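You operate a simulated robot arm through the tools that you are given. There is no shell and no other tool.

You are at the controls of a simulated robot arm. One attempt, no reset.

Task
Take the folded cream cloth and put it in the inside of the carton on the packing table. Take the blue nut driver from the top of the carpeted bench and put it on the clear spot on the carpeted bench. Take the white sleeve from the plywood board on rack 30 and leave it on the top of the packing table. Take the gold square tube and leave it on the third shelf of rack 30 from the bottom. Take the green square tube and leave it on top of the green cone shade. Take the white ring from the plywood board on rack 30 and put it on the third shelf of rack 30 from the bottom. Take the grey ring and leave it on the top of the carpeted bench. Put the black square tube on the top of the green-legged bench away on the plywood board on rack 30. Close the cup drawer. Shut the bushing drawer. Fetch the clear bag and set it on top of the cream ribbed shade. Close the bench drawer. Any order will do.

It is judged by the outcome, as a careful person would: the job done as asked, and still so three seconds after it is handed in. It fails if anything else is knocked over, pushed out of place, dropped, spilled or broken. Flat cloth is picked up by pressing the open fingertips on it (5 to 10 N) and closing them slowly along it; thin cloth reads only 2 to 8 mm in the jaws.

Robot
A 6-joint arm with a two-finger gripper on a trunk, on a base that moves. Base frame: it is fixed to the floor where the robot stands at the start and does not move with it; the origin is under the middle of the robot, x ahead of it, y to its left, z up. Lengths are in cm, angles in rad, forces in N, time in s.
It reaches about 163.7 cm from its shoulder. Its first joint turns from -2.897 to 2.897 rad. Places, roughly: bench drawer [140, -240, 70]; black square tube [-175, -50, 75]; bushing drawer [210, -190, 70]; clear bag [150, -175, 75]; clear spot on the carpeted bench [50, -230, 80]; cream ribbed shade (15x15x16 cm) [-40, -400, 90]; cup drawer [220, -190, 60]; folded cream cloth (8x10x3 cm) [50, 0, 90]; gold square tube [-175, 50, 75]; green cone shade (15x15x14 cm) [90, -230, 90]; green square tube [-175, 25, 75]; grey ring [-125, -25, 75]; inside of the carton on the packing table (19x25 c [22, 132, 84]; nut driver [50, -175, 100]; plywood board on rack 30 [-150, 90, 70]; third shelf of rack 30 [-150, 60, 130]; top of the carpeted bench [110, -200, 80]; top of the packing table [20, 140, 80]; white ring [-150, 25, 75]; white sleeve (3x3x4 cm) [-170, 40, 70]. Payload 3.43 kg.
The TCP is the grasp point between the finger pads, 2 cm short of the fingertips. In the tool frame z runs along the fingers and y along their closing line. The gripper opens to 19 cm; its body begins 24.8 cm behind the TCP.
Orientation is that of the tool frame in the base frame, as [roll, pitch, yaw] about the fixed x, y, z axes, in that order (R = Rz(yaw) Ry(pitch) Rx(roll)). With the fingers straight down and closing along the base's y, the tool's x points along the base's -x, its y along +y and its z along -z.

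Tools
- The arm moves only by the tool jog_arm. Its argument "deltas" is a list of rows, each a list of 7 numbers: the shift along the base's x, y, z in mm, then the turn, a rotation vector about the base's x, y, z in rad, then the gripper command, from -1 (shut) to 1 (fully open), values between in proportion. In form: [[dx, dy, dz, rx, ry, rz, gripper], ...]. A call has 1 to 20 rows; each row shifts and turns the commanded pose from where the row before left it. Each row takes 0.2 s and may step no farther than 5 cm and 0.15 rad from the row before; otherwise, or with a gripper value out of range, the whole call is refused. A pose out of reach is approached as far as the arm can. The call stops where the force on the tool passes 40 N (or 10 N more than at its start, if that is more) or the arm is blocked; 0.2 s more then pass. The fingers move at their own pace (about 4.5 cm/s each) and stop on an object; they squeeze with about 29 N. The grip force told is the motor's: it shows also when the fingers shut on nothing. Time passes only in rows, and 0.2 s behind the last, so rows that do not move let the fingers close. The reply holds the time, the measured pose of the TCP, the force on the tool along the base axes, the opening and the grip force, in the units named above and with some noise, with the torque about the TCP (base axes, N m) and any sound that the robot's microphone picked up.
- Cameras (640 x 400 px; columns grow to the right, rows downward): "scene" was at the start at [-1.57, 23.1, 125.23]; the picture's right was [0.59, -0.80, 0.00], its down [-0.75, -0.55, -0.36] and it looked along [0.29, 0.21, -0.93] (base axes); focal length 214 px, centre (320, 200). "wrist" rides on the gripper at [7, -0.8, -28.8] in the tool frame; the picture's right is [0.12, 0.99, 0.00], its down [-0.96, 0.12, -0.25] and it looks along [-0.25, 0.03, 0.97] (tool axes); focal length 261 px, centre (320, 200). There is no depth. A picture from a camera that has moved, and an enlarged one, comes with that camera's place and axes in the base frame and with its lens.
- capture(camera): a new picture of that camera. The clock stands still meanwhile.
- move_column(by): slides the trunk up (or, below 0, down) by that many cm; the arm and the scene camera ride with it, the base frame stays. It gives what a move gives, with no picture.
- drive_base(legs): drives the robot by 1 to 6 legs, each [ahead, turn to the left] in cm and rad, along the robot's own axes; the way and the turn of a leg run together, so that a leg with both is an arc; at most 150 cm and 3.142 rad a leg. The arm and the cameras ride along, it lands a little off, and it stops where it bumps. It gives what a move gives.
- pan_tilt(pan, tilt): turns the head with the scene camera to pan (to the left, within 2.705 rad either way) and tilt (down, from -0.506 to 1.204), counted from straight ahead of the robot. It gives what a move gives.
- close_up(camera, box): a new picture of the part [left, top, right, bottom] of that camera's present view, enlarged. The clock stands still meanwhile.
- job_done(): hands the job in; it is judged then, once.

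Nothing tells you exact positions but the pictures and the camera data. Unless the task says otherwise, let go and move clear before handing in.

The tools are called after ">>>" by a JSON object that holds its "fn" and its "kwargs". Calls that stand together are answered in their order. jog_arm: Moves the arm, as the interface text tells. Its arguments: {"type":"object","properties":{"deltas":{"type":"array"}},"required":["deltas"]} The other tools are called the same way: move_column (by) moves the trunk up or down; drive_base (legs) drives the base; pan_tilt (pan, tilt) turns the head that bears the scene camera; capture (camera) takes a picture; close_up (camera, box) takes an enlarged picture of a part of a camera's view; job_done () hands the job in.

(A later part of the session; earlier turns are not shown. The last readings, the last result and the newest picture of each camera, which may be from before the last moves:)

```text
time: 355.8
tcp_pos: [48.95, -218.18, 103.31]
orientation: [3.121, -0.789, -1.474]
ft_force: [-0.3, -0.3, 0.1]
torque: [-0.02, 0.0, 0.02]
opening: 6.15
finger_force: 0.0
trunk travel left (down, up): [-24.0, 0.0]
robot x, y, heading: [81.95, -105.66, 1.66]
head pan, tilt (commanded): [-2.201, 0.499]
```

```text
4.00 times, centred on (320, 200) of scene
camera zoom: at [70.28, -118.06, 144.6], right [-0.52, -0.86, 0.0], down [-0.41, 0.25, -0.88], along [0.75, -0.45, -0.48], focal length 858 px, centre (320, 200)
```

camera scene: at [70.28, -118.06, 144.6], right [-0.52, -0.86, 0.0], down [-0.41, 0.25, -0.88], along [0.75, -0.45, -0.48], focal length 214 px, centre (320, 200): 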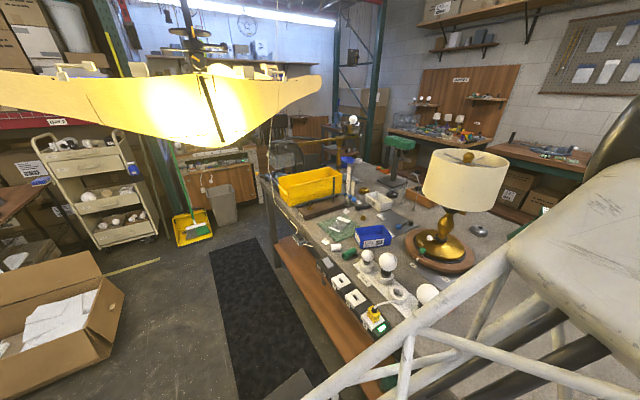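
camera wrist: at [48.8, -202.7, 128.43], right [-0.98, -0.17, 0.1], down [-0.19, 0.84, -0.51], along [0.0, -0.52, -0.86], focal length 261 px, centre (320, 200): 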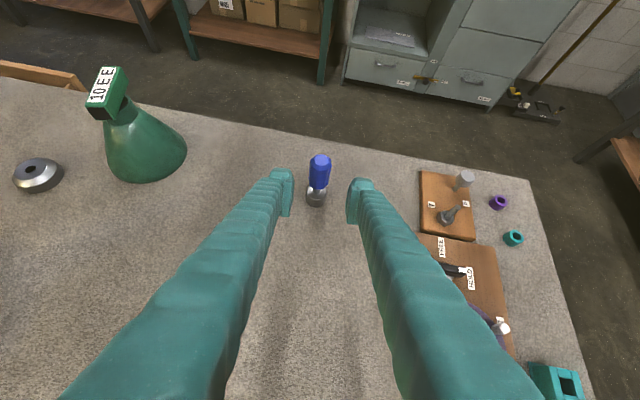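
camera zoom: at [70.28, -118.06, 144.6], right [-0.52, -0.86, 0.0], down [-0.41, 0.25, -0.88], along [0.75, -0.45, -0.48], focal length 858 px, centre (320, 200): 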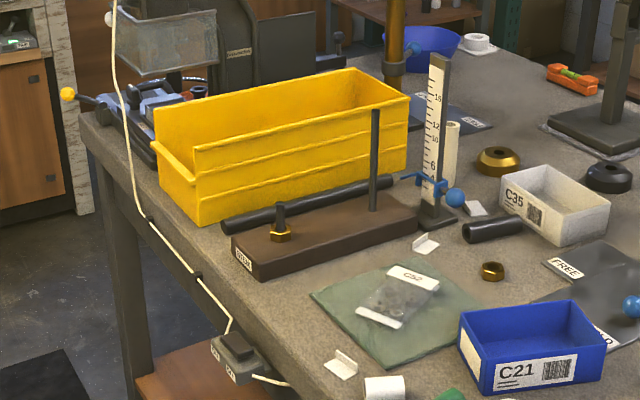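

The bag "C52" (≈6.5 × 9.5 cm) lies at about (138.8, -170) on a green mat. I tuck the arm upright and high, back away from the bench past the table lamp, and turn toward the bag.

>>> {"fn": "pan_tilt", "kwargs": {"pan": 0.3, "tilt": 0.5}}

>>> {"fn": "jog_arm", "kwargs": {"deltas": [[0, 20, 40, 0, 0, 0, 0], [5, 41, 20, 0.0983, 0.0088, 0, 0], [5, 41, 20, 0.0983, 0.0088, 0, 0], [5, 41, 20, 0.0983, 0.0088, 0, 0], [5, 41, 15, 0.0983, 0.0088, 0, 0], [5, 41, 15, 0.0983, 0.0088, 0, 0], [5, 41, 10, 0.0983, 0.0088, 0, 0], [5, 41, 10, 0.0983, 0.0088, 0, 0], [5, 30, 10, 0.0983, 0.0088, 0, 0]]}}

>>> {"fn": "drive_base", "kwargs": {"legs": [[20, 0]]}}

>>> {"fn": "capture", "kwargs": {"camera": "wrist"}}

```text
time: 358.1
tcp_pos: [49.02, -218.09, 103.19]
orientation: [3.12, -0.79, -1.472]
ft_force: [0.4, 0.0, -0.2]
torque: [-0.02, 0.01, 0.0]
opening: 6.18
finger_force: 0.2
trunk travel left (down, up): [-24.0, 0.0]
robot x, y, heading: [81.91, -105.62, 1.659]
head pan, tilt (commanded): [0.3, 0.499]
```

```text
time: 360.1
tcp_pos: [52.96, -184.34, 119.41]
orientation: [3.127, 0.0, -1.476]
ft_force: [-0.3, -0.2, 0.0]
torque: [-0.09, -0.02, 0.0]
opening: 9.49
finger_force: 0.0
trunk travel left (down, up): [-24.0, 0.0]
robot x, y, heading: [81.63, -105.28, 1.657]
head pan, tilt (commanded): [0.3, 0.499]
```

```text
time: 361.7
tcp_pos: [51.23, -164.51, 119.43]
orientation: [3.129, 0.0, -1.477]
ft_force: [0.4, -0.3, -0.5]
torque: [0.02, 0.01, 0.02]
opening: 9.49
finger_force: 0.1
trunk travel left (down, up): [-24.0, 0.0]
robot x, y, heading: [80.35, -85.35, 1.659]
head pan, tilt (commanded): [0.3, 0.499]
```

```text
taken
camera wrist: at [52.93, -171.41, 148.1], right [-0.98, -0.21, 0.01], down [-0.2, 0.95, 0.25], along [-0.07, 0.24, -0.97], focal length 261 px, centre (320, 200)
```

wrist: 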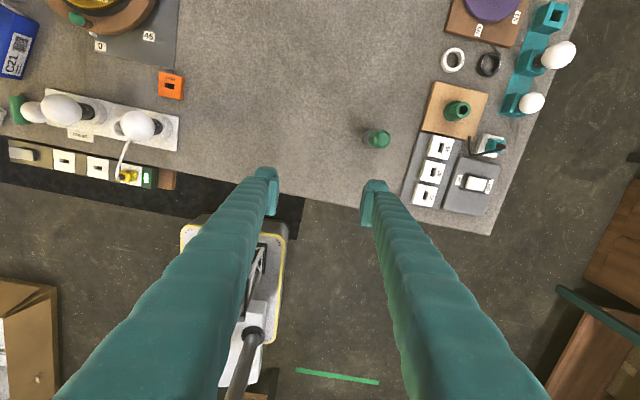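

>>> {"fn": "drive_base", "kwargs": {"legs": [[0, 0.99]]}}

>>> {"fn": "drive_base", "kwargs": {"legs": [[-12, 0]]}}

>>> {"fn": "capture", "kwargs": {"camera": "wrist"}}

>>> {"fn": "pan_tilt", "kwargs": {"pan": -2.4, "tilt": 0.3}}

>>> {"fn": "capture", "kwargs": {"camera": "scene"}}

```text
time: 364.7
tcp_pos: [129.72, -153.42, 119.4]
orientation: [3.126, -0.001, -0.492]
ft_force: [0.7, 0.1, -0.9]
torque: [0.01, 0.02, -0.02]
opening: 9.49
finger_force: 0.1
trunk travel left (down, up): [-24.0, 0.0]
robot x, y, heading: [80.08, -85.7, 2.648]
head pan, tilt (commanded): [0.3, 0.499]
```

```text
time: 366.0
tcp_pos: [140.36, -159.04, 119.4]
orientation: [3.126, -0.001, -0.494]
ft_force: [-0.7, -0.5, 0.9]
torque: [-0.02, -0.05, 0.01]
opening: 9.54
finger_force: 0.1
trunk travel left (down, up): [-24.0, 0.0]
robot x, y, heading: [90.75, -91.4, 2.64]
head pan, tilt (commanded): [0.3, 0.499]
```

```text
taken
camera wrist: at [146.9, -161.41, 148.11], right [-0.37, -0.93, 0.01], down [-0.9, 0.36, 0.25], along [-0.24, 0.08, -0.97], focal length 261 px, centre (320, 200)
```

wrist: 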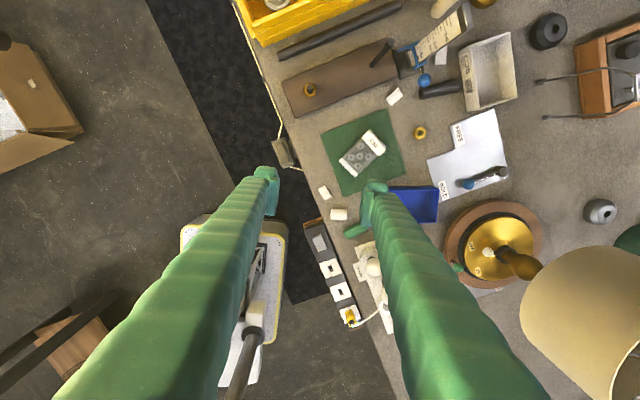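

```text
time: 368.4
tcp_pos: [140.31, -159.16, 119.28]
orientation: [3.127, 0.0, -0.492]
ft_force: [0.1, -0.2, 0.5]
torque: [-0.03, 0.02, -0.01]
opening: 9.49
finger_force: 0.1
trunk travel left (down, up): [-24.0, 0.0]
robot x, y, heading: [90.4, -91.44, 2.633]
head pan, tilt (commanded): [-2.4, 0.3]
```

```text
taken
camera scene: at [95.33, -109.45, 146.44], right [0.24, -0.97, 0.0], down [-0.29, -0.07, -0.96], along [0.93, 0.23, -0.3], focal length 214 px, centre (320, 200)
```

scene: 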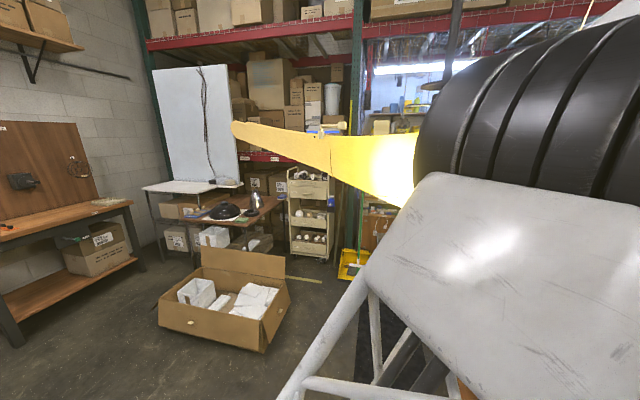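

The bag is well visible from above. I zoom to get its centre and orientation.

>>> {"fn": "close_up", "kwargs": {"camera": "wrist", "box": [310, 110, 430, 185]}}

```text
5.33 times, centred on (370, 148) of wrist
camera zoom: at [146.9, -161.42, 148.11], right [-0.37, -0.93, 0.01], down [-0.9, 0.36, 0.25], along [-0.24, 0.08, -0.97], focal length 1390 px, centre (53, 480)
```

zoom: 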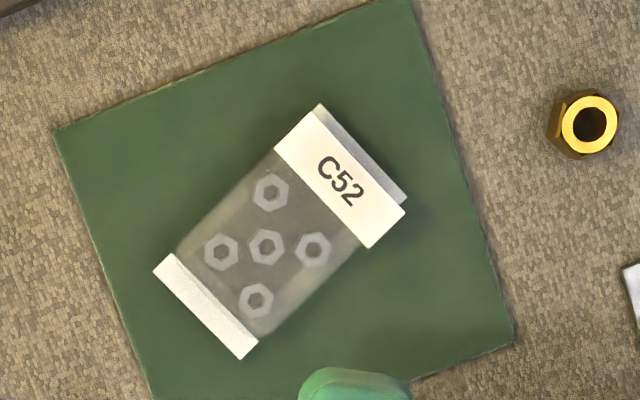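

I'd like the tool tilted along the bag's length for a good hold. I tuck closer (to clear the table lamp), go round to about (107,-56) and face the bag from there.

>>> {"fn": "pan_tilt", "kwargs": {"pan": 0.3, "tilt": 0.5}}

>>> {"fn": "jog_arm", "kwargs": {"deltas": [[-44, 24, 0, 0, 0, 0, 0], [-44, 24, 0, 0, 0, 0, 0], [-44, 24, 0, 0, 0, 0, 0]]}}

>>> {"fn": "drive_base", "kwargs": {"legs": [[0, -1.52]]}}

>>> {"fn": "capture", "kwargs": {"camera": "scene"}}

```text
time: 370.8
tcp_pos: [140.16, -159.1, 119.38]
orientation: [3.128, 0.002, -0.494]
ft_force: [-1.0, -0.5, 0.2]
torque: [0.04, 0.04, -0.04]
opening: 9.5
finger_force: 0.1
trunk travel left (down, up): [-24.0, 0.0]
robot x, y, heading: [90.4, -91.66, 2.641]
head pan, tilt (commanded): [0.3, 0.499]
```

```text
refused: row 1 steps farther than a row can; nothing moved
```

```text
time: 375.1
tcp_pos: [25.93, -145.0, 119.41]
orientation: [3.128, 0.0, -2.002]
ft_force: [0.1, 0.0, -0.1]
torque: [0.01, 0.0, 0.03]
opening: 9.51
finger_force: 0.1
trunk travel left (down, up): [-24.0, 0.0]
robot x, y, heading: [90.89, -91.38, 1.134]
head pan, tilt (commanded): [0.3, 0.499]
```

```text
taken
camera scene: at [71.23, -79.34, 144.6], right [0.99, -0.14, 0.0], down [-0.07, -0.47, -0.88], along [0.12, 0.87, -0.48], focal length 214 px, centre (320, 200)
```

scene: 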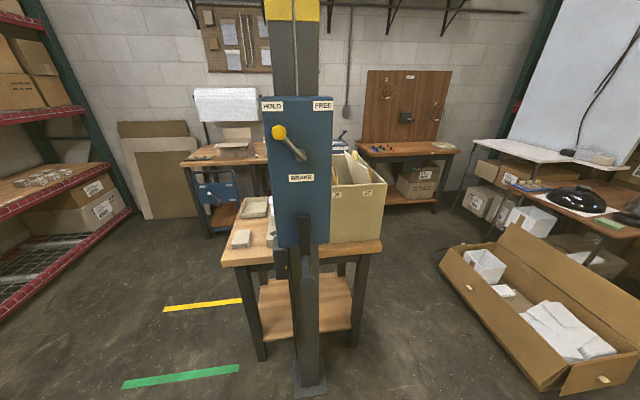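

My retract step was refused but the turn ran. I check at once that the table lamp wasn't touched.

>>> {"fn": "pan_tilt", "kwargs": {"pan": -2.4, "tilt": 0.4}}

>>> {"fn": "capture", "kwargs": {"camera": "scene"}}

>>> {"fn": "close_up", "kwargs": {"camera": "scene", "box": [160, 120, 480, 320]}}

```text
time: 377.4
tcp_pos: [26.05, -144.93, 119.41]
orientation: [3.127, 0.002, -2.003]
ft_force: [-0.3, -0.7, -0.2]
torque: [0.0, 0.02, -0.03]
opening: 9.51
finger_force: 0.2
trunk travel left (down, up): [-24.0, 0.0]
robot x, y, heading: [90.61, -91.04, 1.131]
head pan, tilt (commanded): [-2.4, 0.4]
```

```text
taken
camera scene: at [72.74, -97.18, 145.51], right [-0.95, -0.3, 0.0], down [-0.12, 0.37, -0.92], along [0.28, -0.88, -0.39], focal length 214 px, centre (320, 200)
```

scene: 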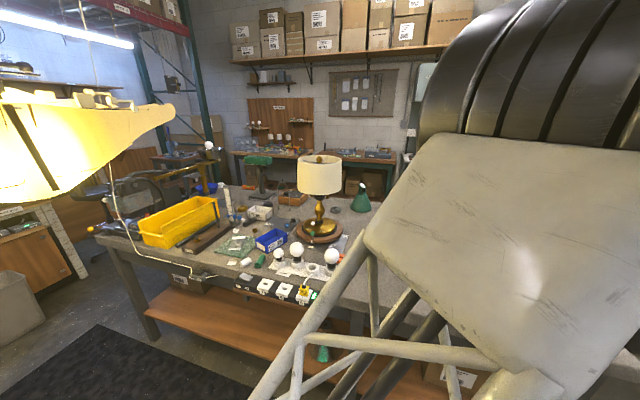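

```text
2.00 times, centred on (320, 220) of scene
camera zoom: at [72.74, -97.18, 145.51], right [-0.95, -0.3, 0.0], down [-0.12, 0.37, -0.92], along [0.28, -0.88, -0.39], focal length 429 px, centre (320, 160)
```

zoom: 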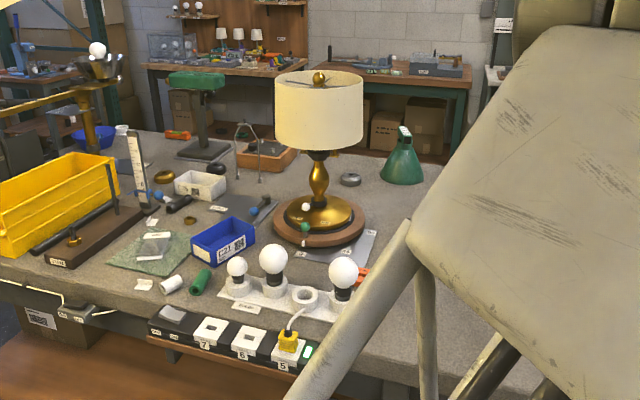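

The table lamp stands untouched. Now drive ahead 39 cm and then turn to face the bag (arm sweep stays in front of the bench).

>>> {"fn": "drive_base", "kwargs": {"legs": [[39, 0]]}}

>>> {"fn": "drive_base", "kwargs": {"legs": [[0, 1.07]]}}

>>> {"fn": "pan_tilt", "kwargs": {"pan": 0.5, "tilt": 0.5}}

>>> {"fn": "capture", "kwargs": {"camera": "wrist"}}

```text
time: 379.9
tcp_pos: [42.53, -109.74, 119.47]
orientation: [3.128, 0.001, -2.002]
ft_force: [0.3, 0.0, -0.1]
torque: [0.0, 0.03, -0.01]
opening: 9.5
finger_force: 0.0
trunk travel left (down, up): [-24.0, 0.0]
robot x, y, heading: [107.23, -55.89, 1.136]
head pan, tilt (commanded): [-2.4, 0.4]
```

```text
time: 382.0
tcp_pos: [79.34, -135.03, 119.37]
orientation: [3.13, 0.0, -1.467]
ft_force: [0.0, -0.3, -0.4]
torque: [0.01, -0.01, -0.06]
opening: 9.5
finger_force: 0.0
trunk travel left (down, up): [-24.0, 0.0]
robot x, y, heading: [107.75, -55.98, 1.661]
head pan, tilt (commanded): [-2.4, 0.4]
stopped in leg 1: the robot was blocked; the commanded pose is now the measured one
```

```text
time: 384.5
tcp_pos: [79.32, -134.91, 119.27]
orientation: [3.127, 0.0, -1.467]
ft_force: [0.8, -1.2, -0.2]
torque: [0.01, 0.01, 0.01]
opening: 9.48
finger_force: 0.1
trunk travel left (down, up): [-24.0, 0.0]
robot x, y, heading: [107.75, -55.8, 1.662]
head pan, tilt (commanded): [0.499, 0.499]
```

```text
taken
camera wrist: at [81.15, -142.0, 148.02], right [-0.97, -0.22, 0.01], down [-0.21, 0.94, 0.25], along [-0.07, 0.24, -0.97], focal length 261 px, centre (320, 200)
```

wrist: 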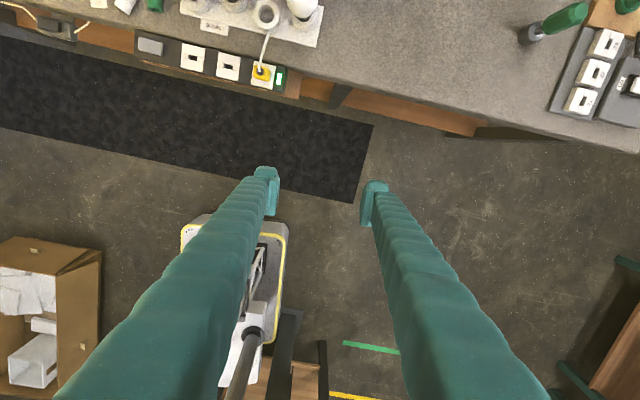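

The base's corner met the post. I back 10 cm away from it and finish the turn.

>>> {"fn": "drive_base", "kwargs": {"legs": [[-12, 0]]}}

>>> {"fn": "drive_base", "kwargs": {"legs": [[0, 0.5]]}}

>>> {"fn": "capture", "kwargs": {"camera": "wrist"}}

```text
time: 385.7
tcp_pos: [80.35, -147.11, 119.27]
orientation: [3.129, -0.001, -1.466]
ft_force: [0.5, -0.3, -0.6]
torque: [-0.05, 0.02, -0.01]
opening: 9.5
finger_force: 0.2
trunk travel left (down, up): [-24.0, 0.0]
robot x, y, heading: [108.42, -67.89, 1.667]
head pan, tilt (commanded): [0.499, 0.499]
```

```text
time: 387.6
tcp_pos: [121.65, -151.09, 119.33]
orientation: [3.129, 0.0, -0.969]
ft_force: [-0.7, -0.3, -0.5]
torque: [0.0, 0.01, 0.01]
opening: 9.5
finger_force: 0.1
trunk travel left (down, up): [-24.0, 0.0]
robot x, y, heading: [108.71, -68.12, 2.16]
head pan, tilt (commanded): [0.499, 0.499]
```

```text
taken
camera wrist: at [126.57, -156.19, 148.03], right [-0.75, -0.66, 0.01], down [-0.64, 0.73, 0.25], along [-0.17, 0.18, -0.97], focal length 261 px, centre (320, 200)
```

wrist: 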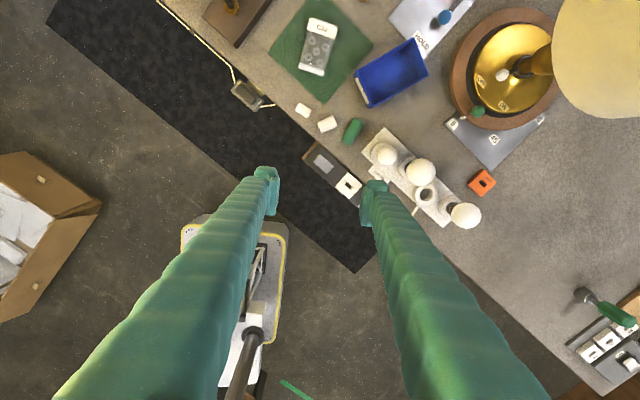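

From here the bag is about a metre away along the tool direction. I drive forward 8 cm for arm room, then tilt and extend toward it.

>>> {"fn": "drive_base", "kwargs": {"legs": [[8, 0]]}}

>>> {"fn": "jog_arm", "kwargs": {"deltas": [[19.5, -19, -15, -0.0967, -0.0647, 0, 0], [19.5, -19, -15, -0.0967, -0.0647, 0, 0], [19.5, -19, -15, -0.0967, -0.0647, 0, 0], [19.5, -19, -15, -0.0967, -0.0647, 0, 0], [19.5, -19, -15, -0.0967, -0.0647, 0, 0], [19.5, -19, -15, -0.0967, -0.0647, 0, 0], [19.5, -19, -15, -0.0967, -0.0647, 0, 0], [19.5, -19, -15, -0.0967, -0.0647, 0, 0], [19.5, -19, -15, -0.0967, -0.0647, 0, 0], [0, 0, 0, 0, 0, -0.085, 0], [0, 0, 0, 0, 0, -0.085, 0]]}}

>>> {"fn": "capture", "kwargs": {"camera": "wrist"}}

```text
time: 388.7
tcp_pos: [117.24, -144.32, 119.33]
orientation: [3.129, 0.0, -0.969]
ft_force: [-0.4, -0.8, 0.5]
torque: [0.02, 0.01, 0.03]
opening: 9.49
finger_force: 0.2
trunk travel left (down, up): [-24.0, 0.0]
robot x, y, heading: [104.27, -60.99, 2.159]
head pan, tilt (commanded): [0.499, 0.499]
```

```text
time: 391.1
tcp_pos: [134.81, -161.37, 105.8]
orientation: [3.104, -1.044, -1.122]
ft_force: [-0.6, 0.0, -0.6]
torque: [0.0, -0.1, 0.14]
opening: 9.49
finger_force: 0.1
trunk travel left (down, up): [-24.0, 0.0]
robot x, y, heading: [104.24, -60.94, 2.158]
head pan, tilt (commanded): [0.499, 0.499]
```

```text
taken
camera wrist: at [127.18, -141.49, 126.24], right [-0.88, -0.45, 0.12], down [-0.4, 0.58, -0.71], along [0.25, -0.67, -0.7], focal length 261 px, centre (320, 200)
```

wrist: 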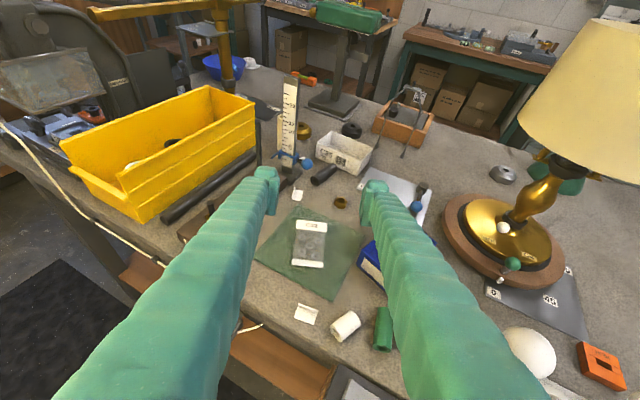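

The bag lines up with the tool. I level the tool, lower to the pre-grasp height with the fingers at 7.5 cm, and look again.

>>> {"fn": "jog_arm", "kwargs": {"deltas": [[0, -2, -45, 0.008, -0.017, 0, -0.15], [0, -2, -45, 0, 0, 0, -0.2], [0, -2, -45, 0, 0, 0, -0.2]]}}

>>> {"fn": "capture", "kwargs": {"camera": "wrist"}}

>>> {"fn": "close_up", "kwargs": {"camera": "wrist", "box": [230, 120, 410, 232]}}

```text
time: 391.9
tcp_pos: [134.8, -162.03, 92.43]
orientation: [-3.138, -1.046, -1.158]
ft_force: [-0.4, -0.5, 1.6]
torque: [0.1, 0.06, -0.05]
opening: 7.62
finger_force: 0.1
trunk travel left (down, up): [-24.0, 0.0]
robot x, y, heading: [104.06, -61.67, 2.158]
head pan, tilt (commanded): [0.499, 0.499]
```

```text
taken
camera wrist: at [126.8, -142.25, 112.84], right [-0.88, -0.45, 0.1], down [-0.39, 0.59, -0.71], along [0.26, -0.67, -0.7], focal length 261 px, centre (320, 200)
```

wrist: 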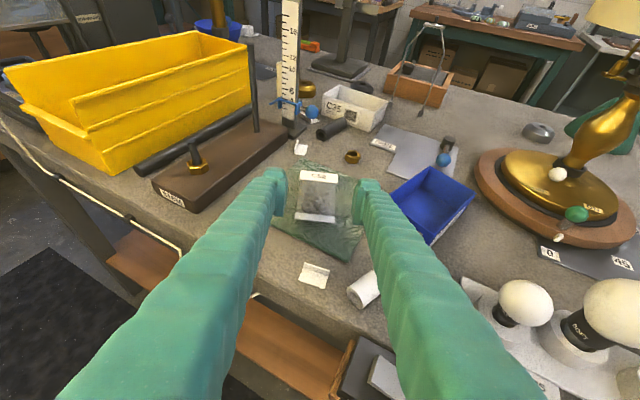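

```text
3.56 times, centred on (320, 176) of wrist
camera zoom: at [126.8, -142.25, 112.84], right [-0.88, -0.45, 0.1], down [-0.39, 0.59, -0.71], along [0.26, -0.67, -0.7], focal length 927 px, centre (320, 285)
```

zoom: 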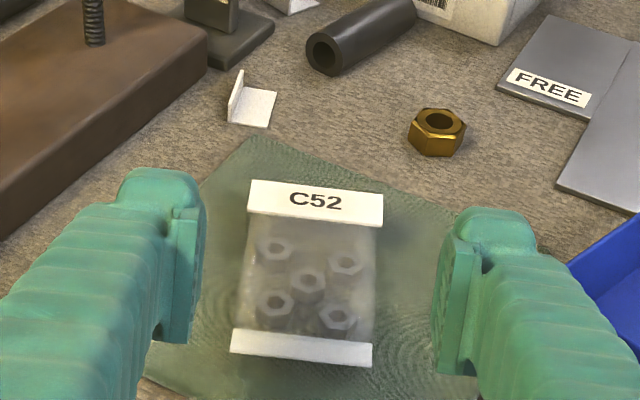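

Aligned. I advance over the bag and lower until the fingertips reach the mat.

>>> {"fn": "jog_arm", "kwargs": {"deltas": [[0, 0, -12, 0, 0, 0, -0.2], [11.8, -27, -17, 0, 0, 0, -0.2], [11.8, -27, -17, 0, 0, 0, -0.2], [11.8, -27, -17, 0, 0, 0, -0.2]]}}

>>> {"fn": "close_up", "kwargs": {"camera": "wrist", "box": [230, 120, 410, 232]}}

```text
time: 392.9
tcp_pos: [138.15, -170.15, 86.21]
orientation: [-3.139, -1.049, -1.157]
ft_force: [-1.7, 7.1, 9.8]
torque: [0.02, 0.46, -0.31]
opening: 7.58
finger_force: 0.0
trunk travel left (down, up): [-24.0, 0.0]
robot x, y, heading: [104.04, -61.35, 2.159]
head pan, tilt (commanded): [0.499, 0.499]
```

```text
3.56 times, centred on (320, 176) of wrist
camera zoom: at [130.25, -150.31, 106.6], right [-0.88, -0.45, 0.1], down [-0.38, 0.59, -0.71], along [0.26, -0.67, -0.7], focal length 927 px, centre (320, 285)
```

zoom: 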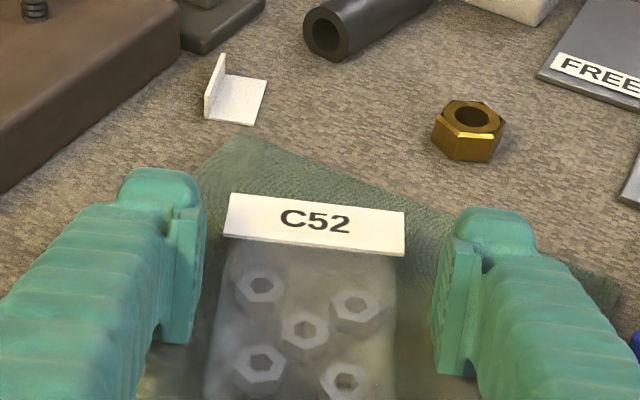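

Fingertips are at the mat, slightly toward the header end. I back up 1.5 cm to centre on the bag and close slowly.

>>> {"fn": "jog_arm", "kwargs": {"deltas": [[0, 0, 4, 0, 0, 0, -0.2], [-6, 14, 0, 0, 0, 0, -0.2], [0, 0, -2, 0, 0, 0, -0.2]]}}

>>> {"fn": "close_up", "kwargs": {"camera": "wrist", "box": [230, 120, 410, 232]}}

```text
time: 393.7
tcp_pos: [137.58, -168.79, 86.35]
orientation: [-3.14, -1.049, -1.156]
ft_force: [-0.4, -0.6, 0.7]
torque: [-0.03, 0.0, 0.03]
opening: 7.61
finger_force: 0.0
trunk travel left (down, up): [-24.0, 0.0]
robot x, y, heading: [103.96, -61.17, 2.16]
head pan, tilt (commanded): [0.499, 0.499]
```

```text
3.56 times, centred on (320, 176) of wrist
camera zoom: at [129.74, -148.94, 106.67], right [-0.88, -0.45, 0.1], down [-0.39, 0.59, -0.71], along [0.26, -0.67, -0.7], focal length 927 px, centre (320, 285)
```

zoom: 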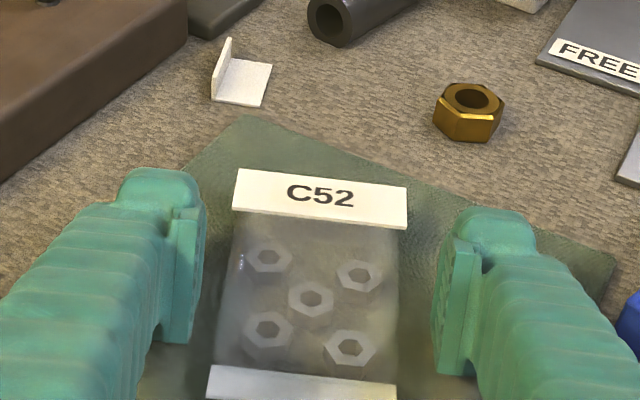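

Bag centred between the pads. Close slowly.

>>> {"fn": "jog_arm", "kwargs": {"deltas": [[0, 0, 0, 0, 0, 0, -0.3], [0, 0, 0, 0, 0, 0, -0.38], [0, 0, 0, 0, 0, 0, -0.46], [0, 0, 0, 0, 0, 0, -0.52], [0, 0, 0, 0, 0, 0, -0.58], [0, 0, 0, 0, 0, 0, -0.58]]}}

>>> {"fn": "close_up", "kwargs": {"camera": "wrist", "box": [230, 120, 410, 232]}}

```text
time: 395.1
tcp_pos: [137.73, -168.86, 86.23]
orientation: [-3.14, -1.047, -1.157]
ft_force: [0.1, 0.3, 1.4]
torque: [-0.01, -0.09, 0.03]
opening: 5.89
finger_force: 28.6
trunk travel left (down, up): [-24.0, 0.0]
robot x, y, heading: [104.3, -61.6, 2.161]
head pan, tilt (commanded): [0.499, 0.499]
```

```text
3.56 times, centred on (320, 176) of wrist
camera zoom: at [129.73, -148.93, 106.67], right [-0.88, -0.45, 0.1], down [-0.39, 0.59, -0.71], along [0.26, -0.67, -0.7], focal length 927 px, centre (320, 285)
```

zoom: 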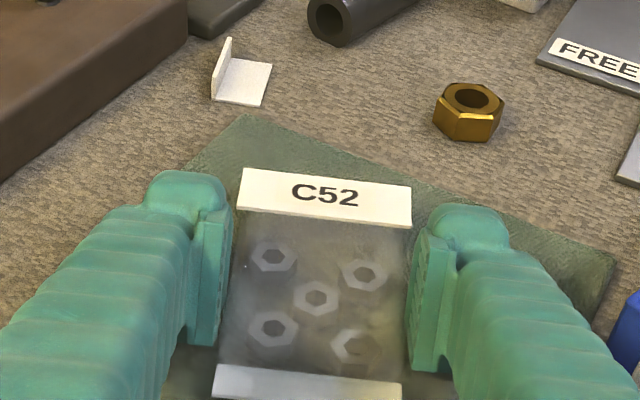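

Held at 5.9 cm with full grip. Lift gently and check.

>>> {"fn": "jog_arm", "kwargs": {"deltas": [[0, 0, 8, 0, 0, 0, -0.6], [0, 0, 15, 0, 0, 0, -0.6], [0, 0, 25, 0, 0, 0, -0.6]]}}

>>> {"fn": "close_up", "kwargs": {"camera": "wrist", "box": [230, 120, 410, 232]}}

```text
time: 395.9
tcp_pos: [137.82, -168.75, 90.92]
orientation: [-3.139, -1.046, -1.159]
ft_force: [0.5, -0.3, -1.4]
torque: [-0.03, -0.01, 0.03]
opening: 5.91
finger_force: 28.6
trunk travel left (down, up): [-24.0, 0.0]
robot x, y, heading: [104.14, -61.44, 2.161]
head pan, tilt (commanded): [0.499, 0.499]
```

```text
3.56 times, centred on (320, 176) of wrist
camera zoom: at [129.79, -149.01, 111.36], right [-0.88, -0.45, 0.1], down [-0.39, 0.59, -0.71], along [0.26, -0.67, -0.7], focal length 927 px, centre (320, 285)
```

zoom: 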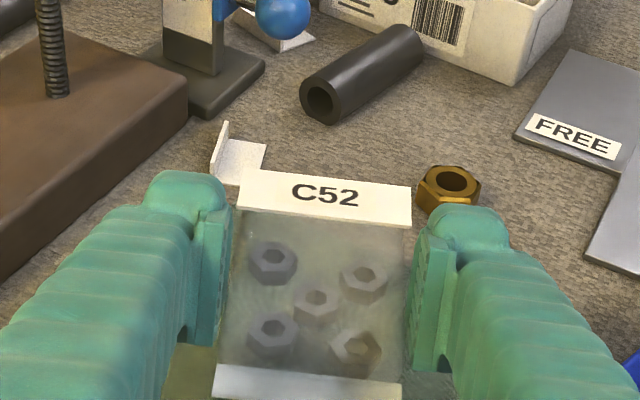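

The bag is lifted, flat and firm. Now I raise it and tuck the arm upright again for the long trip round the bench's west end to the south side.

>>> {"fn": "jog_arm", "kwargs": {"deltas": [[0, 0, 45, 0, 0, 0, -0.6], [0, 0, 45, 0, 0, 0, -0.6], [-15, 20, 40, 0, 0, 0, -0.6], [-18, 28, 20, 0.0967, 0.0647, 0, -0.6], [-18, 28, 10, 0.0967, 0.0647, 0, -0.6], [-18, 28, 10, 0.0967, 0.0647, 0, -0.6], [-18, 28, 5, 0.0967, 0.0647, 0, -0.6], [-18, 28, 0, 0.0967, 0.0647, 0, -0.6], [-18, 28, 0, 0.0967, 0.0647, 0, -0.6], [-18, 28, 0, 0.0967, 0.0647, 0, -0.6], [-10, 20, 0, 0.0967, 0.0647, 0, -0.6], [-5, 10, 0, 0.0967, 0.0647, 0, -0.6]]}}

>>> {"fn": "capture", "kwargs": {"camera": "wrist"}}

```text
time: 398.5
tcp_pos: [121.99, -144.11, 108.62]
orientation: [2.99, -0.005, -1.071]
ft_force: [-0.3, 0.9, 0.1]
torque: [-0.15, -0.08, 0.01]
opening: 5.89
finger_force: 29.4
trunk travel left (down, up): [-24.0, 0.0]
robot x, y, heading: [104.01, -61.25, 2.162]
head pan, tilt (commanded): [0.499, 0.499]
```

```text
taken
camera wrist: at [129.8, -147.73, 136.93], right [-0.8, -0.58, 0.15], down [-0.53, 0.81, 0.26], along [-0.27, 0.13, -0.95], focal length 261 px, centre (320, 200)
```

wrist: 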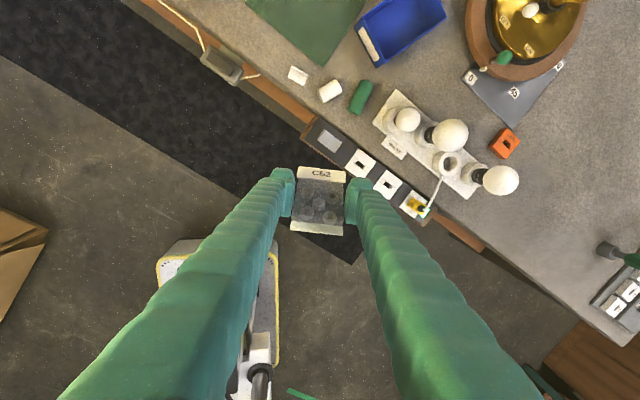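

I level the tool and raise it to travelling height.

>>> {"fn": "jog_arm", "kwargs": {"deltas": [[0, 0, 40, 0.0363, -0.0666, 0.046, -0.6], [0, 0, 40, 0.0363, -0.0666, 0.046, -0.6], [0, 0, 25, 0, 0, 0, -0.6]]}}

>>> {"fn": "drive_base", "kwargs": {"legs": [[-10, 0]]}}

```text
time: 399.3
tcp_pos: [122.26, -144.27, 118.92]
orientation: [-3.14, -0.014, -0.977]
ft_force: [-0.2, -0.5, -1.7]
torque: [0.03, -0.03, -0.01]
opening: 5.91
finger_force: 28.8
trunk travel left (down, up): [-24.0, 0.0]
robot x, y, heading: [104.13, -61.25, 2.155]
head pan, tilt (commanded): [0.499, 0.499]
```

```text
time: 400.4
tcp_pos: [127.85, -152.31, 119.01]
orientation: [3.141, -0.014, -0.977]
ft_force: [0.3, 0.3, -0.7]
torque: [-0.08, -0.01, 0.02]
opening: 5.88
finger_force: 29.0
trunk travel left (down, up): [-24.0, 0.0]
robot x, y, heading: [109.57, -69.36, 2.163]
head pan, tilt (commanded): [0.499, 0.499]
```

>>> {"fn": "drive_base", "kwargs": {"legs": [[0, -1.66]]}}

>>> {"fn": "drive_base", "kwargs": {"legs": [[-45, 0]]}}

>>> {"fn": "drive_base", "kwargs": {"legs": [[0, -0.5]]}}

>>> {"fn": "capture", "kwargs": {"camera": "wrist"}}

```text
time: 405.1
tcp_pos: [25.41, -79.02, 118.88]
orientation: [3.141, -0.014, -2.651]
ft_force: [0.1, -0.5, -1.4]
torque: [0.01, 0.02, -0.01]
opening: 5.91
finger_force: 29.0
trunk travel left (down, up): [-24.0, 0.0]
robot x, y, heading: [109.44, -70.01, 0.488]
head pan, tilt (commanded): [0.499, 0.499]
```

```text
time: 407.8
tcp_pos: [-14.11, -99.54, 118.85]
orientation: [-3.141, -0.014, -2.657]
ft_force: [0.3, 1.1, 0.2]
torque: [0.01, 0.0, -0.04]
opening: 5.91
finger_force: 29.2
trunk travel left (down, up): [-24.0, 0.0]
robot x, y, heading: [70.08, -90.43, 0.481]
head pan, tilt (commanded): [0.499, 0.499]
```

```text
time: 409.7
tcp_pos: [-8.07, -57.77, 119.0]
orientation: [-3.14, -0.014, 3.123]
ft_force: [-0.4, 0.5, -0.7]
torque: [0.02, 0.02, 0.03]
opening: 5.87
finger_force: 29.1
trunk travel left (down, up): [-24.0, 0.0]
robot x, y, heading: [69.56, -90.46, -0.021]
head pan, tilt (commanded): [0.499, 0.499]
```

```text
taken
camera wrist: at [-14.9, -58.52, 147.74], right [-0.1, 0.99, 0.0], down [0.97, 0.1, 0.23], along [0.23, 0.02, -0.97], focal length 261 px, centre (320, 200)
```

wrist: 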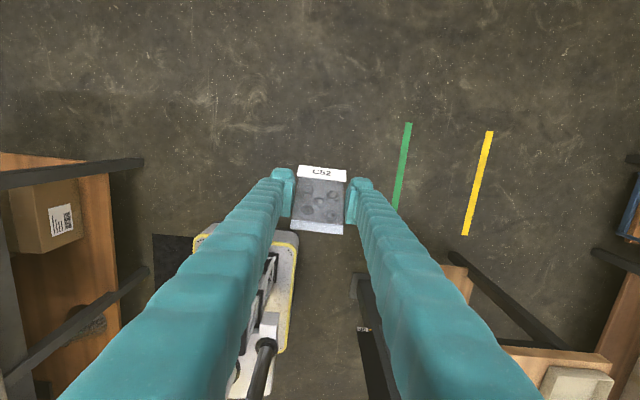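

>>> {"fn": "drive_base", "kwargs": {"legs": [[-105, 0]]}}

>>> {"fn": "drive_base", "kwargs": {"legs": [[0, 1.59]]}}

>>> {"fn": "pan_tilt", "kwargs": {"pan": 2.6, "tilt": 0.4}}

>>> {"fn": "capture", "kwargs": {"camera": "scene"}}

```text
time: 415.1
tcp_pos: [-111.95, -53.26, 118.84]
orientation: [3.142, -0.013, 3.106]
ft_force: [-0.3, 0.4, -0.8]
torque: [0.01, -0.01, 0.02]
opening: 5.91
finger_force: 29.1
trunk travel left (down, up): [-24.0, 0.0]
robot x, y, heading: [-34.45, -87.56, -0.04]
head pan, tilt (commanded): [0.499, 0.499]
```

```text
time: 419.6
tcp_pos: [-66.4, -165.97, 118.81]
orientation: [-3.141, -0.014, -1.58]
ft_force: [-0.2, 0.4, -0.9]
torque: [0.01, 0.0, 0.01]
opening: 5.92
finger_force: 28.8
trunk travel left (down, up): [-24.0, 0.0]
robot x, y, heading: [-34.45, -87.22, 1.561]
head pan, tilt (commanded): [0.499, 0.499]
```

```text
time: 421.6
tcp_pos: [-66.36, -165.93, 118.86]
orientation: [3.142, -0.012, -1.58]
ft_force: [-0.8, 0.7, -1.6]
torque: [0.01, -0.03, 0.05]
opening: 5.9
finger_force: 28.9
trunk travel left (down, up): [-24.0, 0.0]
robot x, y, heading: [-34.41, -87.08, 1.557]
head pan, tilt (commanded): [2.601, 0.4]
```

```text
taken
camera scene: at [-59.23, -101.22, 145.51], right [-0.85, 0.53, 0.0], down [0.2, 0.33, -0.92], along [-0.48, -0.78, -0.39], focal length 214 px, centre (320, 200)
```

scene: 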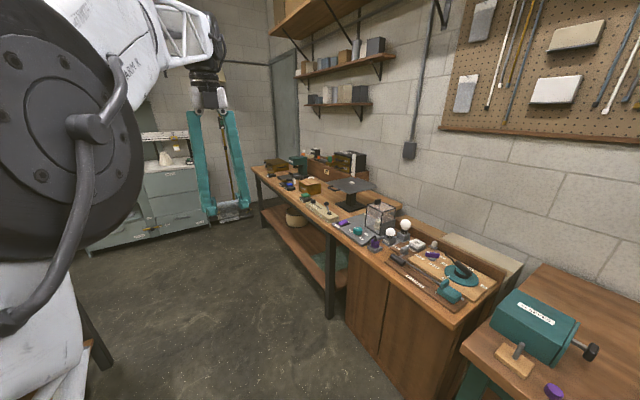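

The corridor is clear. I back south 120 cm, check, then continue.

>>> {"fn": "drive_base", "kwargs": {"legs": [[-120, 0]]}}

>>> {"fn": "capture", "kwargs": {"camera": "scene"}}

>>> {"fn": "capture", "kwargs": {"camera": "wrist"}}

```text
time: 427.6
tcp_pos: [-68.55, -286.12, 118.91]
orientation: [3.141, -0.015, -1.584]
ft_force: [-0.6, -0.7, -1.1]
torque: [-0.04, 0.02, 0.0]
opening: 5.91
finger_force: 29.4
trunk travel left (down, up): [-24.0, 0.0]
robot x, y, heading: [-35.91, -207.92, 1.557]
head pan, tilt (commanded): [2.601, 0.4]
```

```text
taken
camera scene: at [-60.97, -221.48, 145.51], right [-0.85, 0.53, 0.0], down [0.21, 0.33, -0.92], along [-0.49, -0.78, -0.39], focal length 214 px, centre (320, 200)
```

scene: 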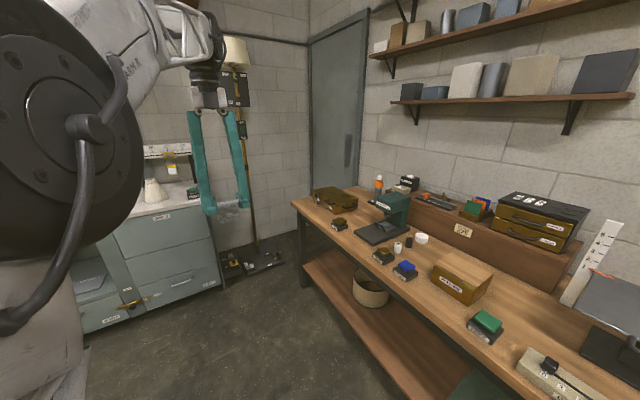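

```text
taken
camera wrist: at [-67.84, -292.94, 147.74], right [-0.99, -0.11, 0.0], down [-0.1, 0.97, 0.23], along [-0.03, 0.23, -0.97], focal length 261 px, centre (320, 200)
```

wrist: 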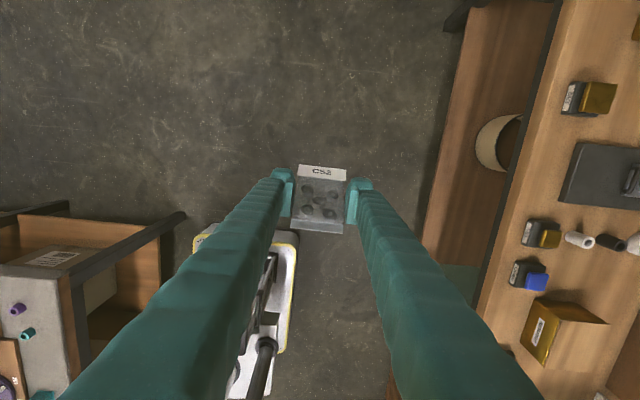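

The cream ribbed shade is visible on the counter at about (-38,-386). I back 47 cm more, then turn so the arm faces it.

>>> {"fn": "drive_base", "kwargs": {"legs": [[-47, 0]]}}

>>> {"fn": "drive_base", "kwargs": {"legs": [[0, 0.34]]}}

>>> {"fn": "pan_tilt", "kwargs": {"pan": 0.5, "tilt": 0.4}}

>>> {"fn": "capture", "kwargs": {"camera": "wrist"}}

```text
time: 430.4
tcp_pos: [-69.47, -332.8, 119.02]
orientation: [-3.142, -0.013, -1.587]
ft_force: [-0.2, 0.3, -1.1]
torque: [0.01, 0.0, 0.01]
opening: 5.91
finger_force: 29.4
trunk travel left (down, up): [-24.0, 0.0]
robot x, y, heading: [-37.08, -254.4, 1.554]
head pan, tilt (commanded): [2.601, 0.4]
```

```text
time: 431.9
tcp_pos: [-41.67, -339.3, 118.93]
orientation: [3.14, -0.014, -1.246]
ft_force: [0.0, 0.5, -0.6]
torque: [0.0, 0.02, -0.01]
opening: 5.9
finger_force: 29.1
trunk travel left (down, up): [-24.0, 0.0]
robot x, y, heading: [-36.55, -254.38, 1.888]
head pan, tilt (commanded): [2.601, 0.4]
```

```text
time: 433.9
tcp_pos: [-41.53, -339.33, 118.81]
orientation: [-3.141, -0.016, -1.247]
ft_force: [-0.2, -0.1, -1.1]
torque: [0.01, -0.01, -0.01]
opening: 5.9
finger_force: 29.1
trunk travel left (down, up): [-24.0, 0.0]
robot x, y, heading: [-36.76, -254.73, 1.892]
head pan, tilt (commanded): [0.499, 0.4]
```

```text
taken
camera wrist: at [-38.81, -345.43, 147.75], right [-0.9, -0.43, 0.0], down [-0.42, 0.88, 0.23], along [-0.1, 0.21, -0.97], focal length 261 px, centre (320, 200)
```

wrist: 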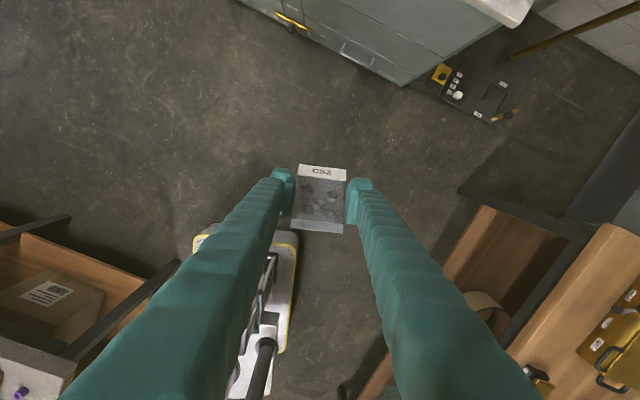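

Tilt the tool forward 60° while extending toward the counter, staying high.

>>> {"fn": "jog_arm", "kwargs": {"deltas": [[9, -32, 0, -0.1105, -0.0365, 0, -0.6], [9, -32, 0, -0.1105, -0.0365, 0, -0.6], [9, -32, 0, -0.1105, -0.0365, 0, -0.6], [9, -32, 0, -0.1105, -0.0365, 0, -0.6], [9, -32, 0, -0.1105, -0.0365, 0, -0.6], [9, -32, 0, -0.1105, -0.0365, 0, -0.6], [9, -32, 0, -0.1105, -0.0365, 0, -0.6], [9, -32, 0, -0.1105, -0.0365, 0, -0.6], [9, -32, 0, -0.1105, -0.0365, 0, -0.6]]}}

>>> {"fn": "capture", "kwargs": {"camera": "wrist"}}

>>> {"fn": "close_up", "kwargs": {"camera": "wrist", "box": [160, 80, 480, 280]}}

```text
time: 435.9
tcp_pos: [-33.43, -367.96, 118.91]
orientation: [3.135, -1.063, -1.244]
ft_force: [0.0, 1.3, 0.1]
torque: [0.06, 0.05, -0.04]
opening: 5.9
finger_force: 29.1
trunk travel left (down, up): [-24.0, 0.0]
robot x, y, heading: [-36.7, -254.68, 1.888]
head pan, tilt (commanded): [0.499, 0.4]
```

```text
taken
camera wrist: at [-39.54, -347.22, 139.03], right [-0.92, -0.37, 0.11], down [-0.33, 0.61, -0.72], along [0.2, -0.7, -0.69], focal length 261 px, centre (320, 200)
```

wrist: 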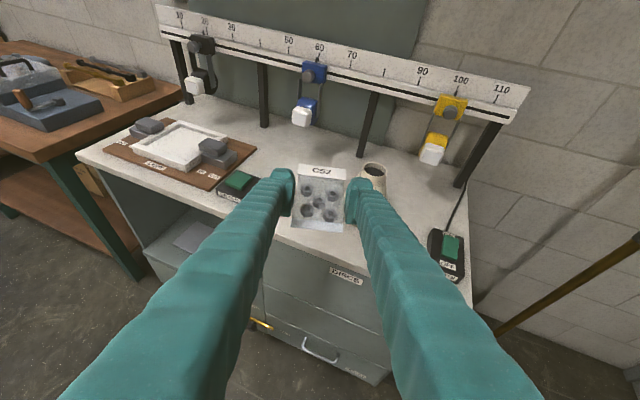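

```text
2.00 times, centred on (320, 180) of wrist
camera zoom: at [-39.54, -347.22, 139.03], right [-0.92, -0.37, 0.11], down [-0.33, 0.61, -0.72], along [0.2, -0.7, -0.69], focal length 521 px, centre (320, 240)
```

zoom: 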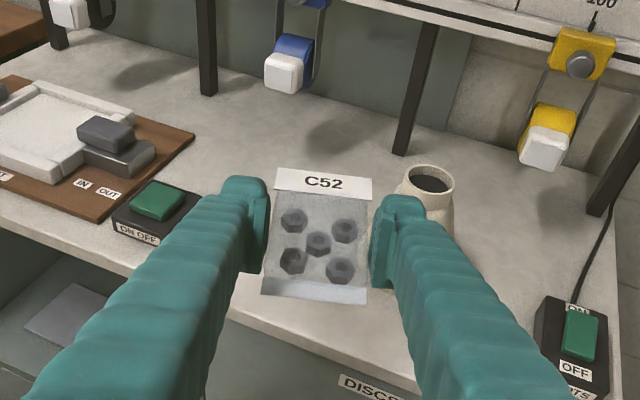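

The shade's open neck is behind the right finger. I shift the tool about 12 cm in -x to line up with it and look again.

>>> {"fn": "jog_arm", "kwargs": {"deltas": [[-42, 0, 0, 0, 0, 0, -0.6], [-42, 0, 0, 0, 0, 0, -0.6], [-42, 0, 0, 0, 0, 0, -0.6]]}}

>>> {"fn": "capture", "kwargs": {"camera": "wrist"}}

>>> {"fn": "close_up", "kwargs": {"camera": "wrist", "box": [160, 80, 480, 280]}}

```text
time: 436.8
tcp_pos: [-45.94, -368.11, 118.87]
orientation: [3.134, -1.061, -1.244]
ft_force: [1.5, -0.1, -0.2]
torque: [0.03, 0.09, -0.12]
opening: 5.92
finger_force: 29.1
trunk travel left (down, up): [-24.0, 0.0]
robot x, y, heading: [-36.83, -254.44, 1.89]
head pan, tilt (commanded): [0.499, 0.4]
```

```text
taken
camera wrist: at [-52.12, -347.28, 138.99], right [-0.92, -0.37, 0.11], down [-0.33, 0.61, -0.72], along [0.2, -0.7, -0.69], focal length 261 px, centre (320, 200)
```

wrist: 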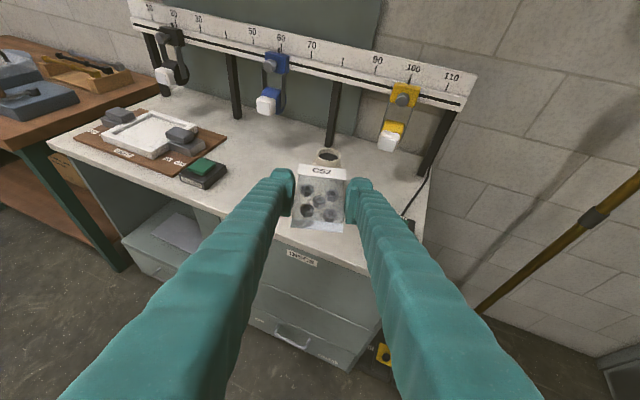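

```text
2.00 times, centred on (320, 180) of wrist
camera zoom: at [-52.12, -347.28, 138.99], right [-0.92, -0.37, 0.11], down [-0.33, 0.61, -0.72], along [0.2, -0.7, -0.69], focal length 521 px, centre (320, 240)
```

zoom: 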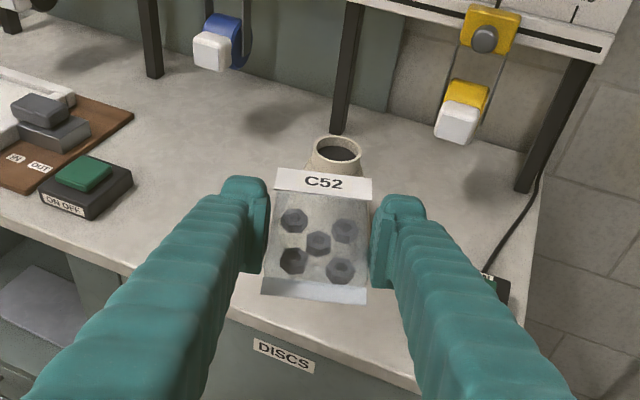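

The neck's top centre triangulates to (-36.8, -403.3, 100.7), about 6.7 cm wide. I back the base 12 cm closer and move above it.

>>> {"fn": "drive_base", "kwargs": {"legs": [[-12, 0]]}}

>>> {"fn": "jog_arm", "kwargs": {"deltas": [[9, -42, -10, 0, 0, 0, -0.6], [9, -42, -10, 0, 0, 0, -0.6], [9, -42, -10, 0, 0, 0, -0.6], [9, -42, -10, 0, 0, 0, -0.6], [9, -42, -10, 0, 0, 0, -0.6]]}}

>>> {"fn": "capture", "kwargs": {"camera": "wrist"}}

>>> {"fn": "close_up", "kwargs": {"camera": "wrist", "box": [220, 130, 420, 255]}}

```text
time: 438.0
tcp_pos: [-42.15, -379.69, 118.87]
orientation: [3.134, -1.062, -1.244]
ft_force: [0.7, -0.5, -0.9]
torque: [0.07, 0.04, 0.01]
opening: 5.91
finger_force: 28.8
trunk travel left (down, up): [-24.0, 0.0]
robot x, y, heading: [-33.06, -265.95, 1.891]
head pan, tilt (commanded): [0.499, 0.4]
```

```text
time: 439.2
tcp_pos: [-37.58, -400.5, 113.87]
orientation: [3.134, -1.062, -1.243]
ft_force: [-0.2, 0.5, 0.2]
torque: [0.2, 0.04, 0.01]
opening: 5.89
finger_force: 29.2
trunk travel left (down, up): [-24.0, 0.0]
robot x, y, heading: [-32.79, -265.87, 1.895]
head pan, tilt (commanded): [0.499, 0.4]
```

```text
taken
camera wrist: at [-43.81, -379.77, 134.07], right [-0.92, -0.37, 0.11], down [-0.33, 0.61, -0.72], along [0.2, -0.7, -0.69], focal length 261 px, centre (320, 200)
```

wrist: 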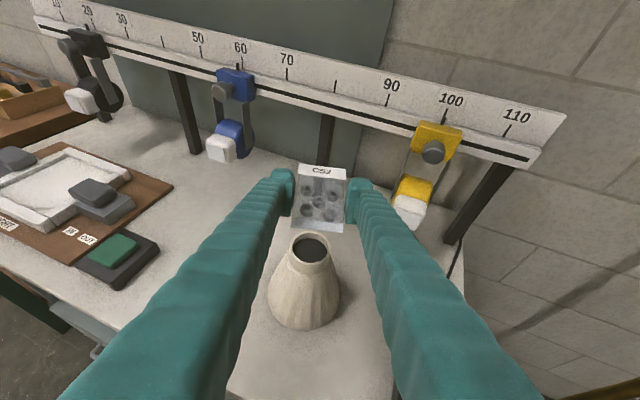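

```text
3.20 times, centred on (320, 192) of wrist
camera zoom: at [-43.81, -379.77, 134.07], right [-0.92, -0.37, 0.11], down [-0.33, 0.61, -0.72], along [0.2, -0.7, -0.69], focal length 834 px, centre (320, 224)
```

zoom: 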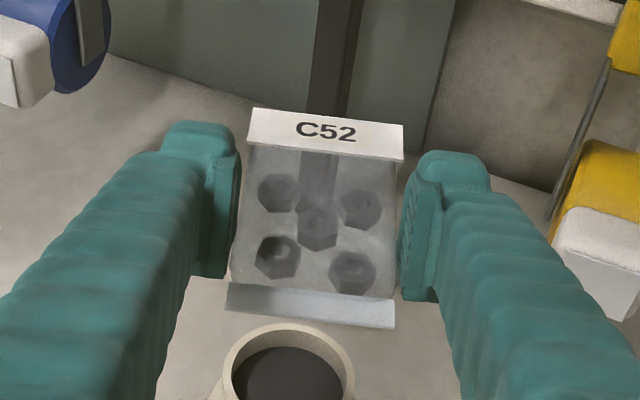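

Neck centre confirmed at (-36.8, -402.9). Lower the bag onto it in steps.

>>> {"fn": "jog_arm", "kwargs": {"deltas": [[4, -12, -40, 0, 0, 0, -0.6], [4, -13, -35, 0, 0, 0, -0.6]]}}

>>> {"fn": "capture", "kwargs": {"camera": "wrist"}}

>>> {"fn": "close_up", "kwargs": {"camera": "wrist", "box": [220, 130, 420, 255]}}

```text
time: 439.8
tcp_pos: [-36.96, -403.08, 106.44]
orientation: [3.138, -1.062, -1.246]
ft_force: [-0.4, -0.6, -0.4]
torque: [0.1, 0.03, 0.0]
opening: 5.9
finger_force: 29.1
trunk travel left (down, up): [-24.0, 0.0]
robot x, y, heading: [-33.02, -266.09, 1.89]
head pan, tilt (commanded): [0.499, 0.4]
```

```text
taken
camera wrist: at [-43.0, -382.28, 126.57], right [-0.92, -0.37, 0.11], down [-0.33, 0.61, -0.72], along [0.2, -0.7, -0.69], focal length 261 px, centre (320, 200)
```

wrist: 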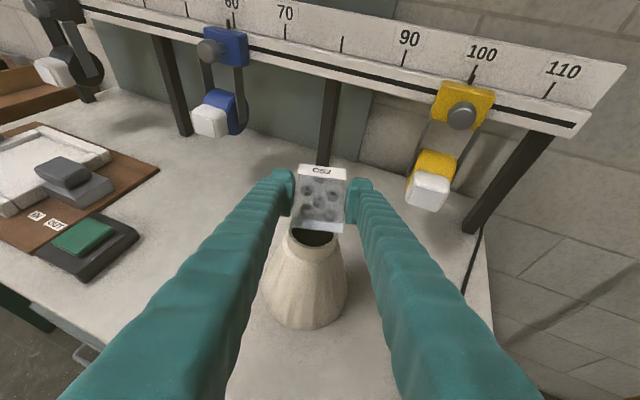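

```text
3.20 times, centred on (320, 192) of wrist
camera zoom: at [-43.0, -382.28, 126.57], right [-0.92, -0.37, 0.11], down [-0.33, 0.61, -0.72], along [0.2, -0.7, -0.69], focal length 834 px, centre (320, 224)
```

zoom: 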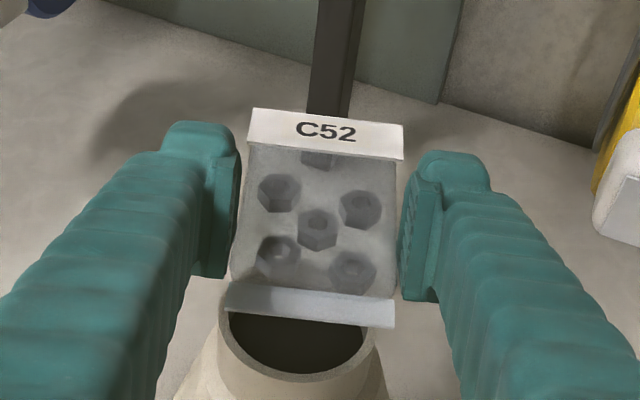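

Only about 0.6 cm off centre. Correct and lower to contact.

>>> {"fn": "jog_arm", "kwargs": {"deltas": [[-1, 6, -15, 0, 0, 0, -0.6], [0, 0, -8, 0, 0, 0, -0.6], [0, 0, -4, 0, 0, 0, -0.6]]}}

>>> {"fn": "jog_arm", "kwargs": {"deltas": [[0, 0, -4, 0, 0, 0, -0.6], [0, 0, -3, 0, 0, 0, -0.6]]}}

```text
time: 440.6
tcp_pos: [-37.03, -402.43, 103.74]
orientation: [3.134, -1.061, -1.245]
ft_force: [0.3, -0.1, -1.1]
torque: [-0.01, 0.03, 0.01]
opening: 5.91
finger_force: 29.2
trunk travel left (down, up): [-24.0, 0.0]
robot x, y, heading: [-32.85, -266.18, 1.883]
head pan, tilt (commanded): [0.499, 0.4]
```

```text
time: 441.2
tcp_pos: [-37.07, -402.37, 103.35]
orientation: [3.132, -1.064, -1.242]
ft_force: [-0.5, -2.4, 16.6]
torque: [0.34, 0.0, 0.07]
opening: 5.94
finger_force: 29.0
trunk travel left (down, up): [-24.0, 0.0]
robot x, y, heading: [-32.95, -266.31, 1.892]
head pan, tilt (commanded): [0.499, 0.4]
```

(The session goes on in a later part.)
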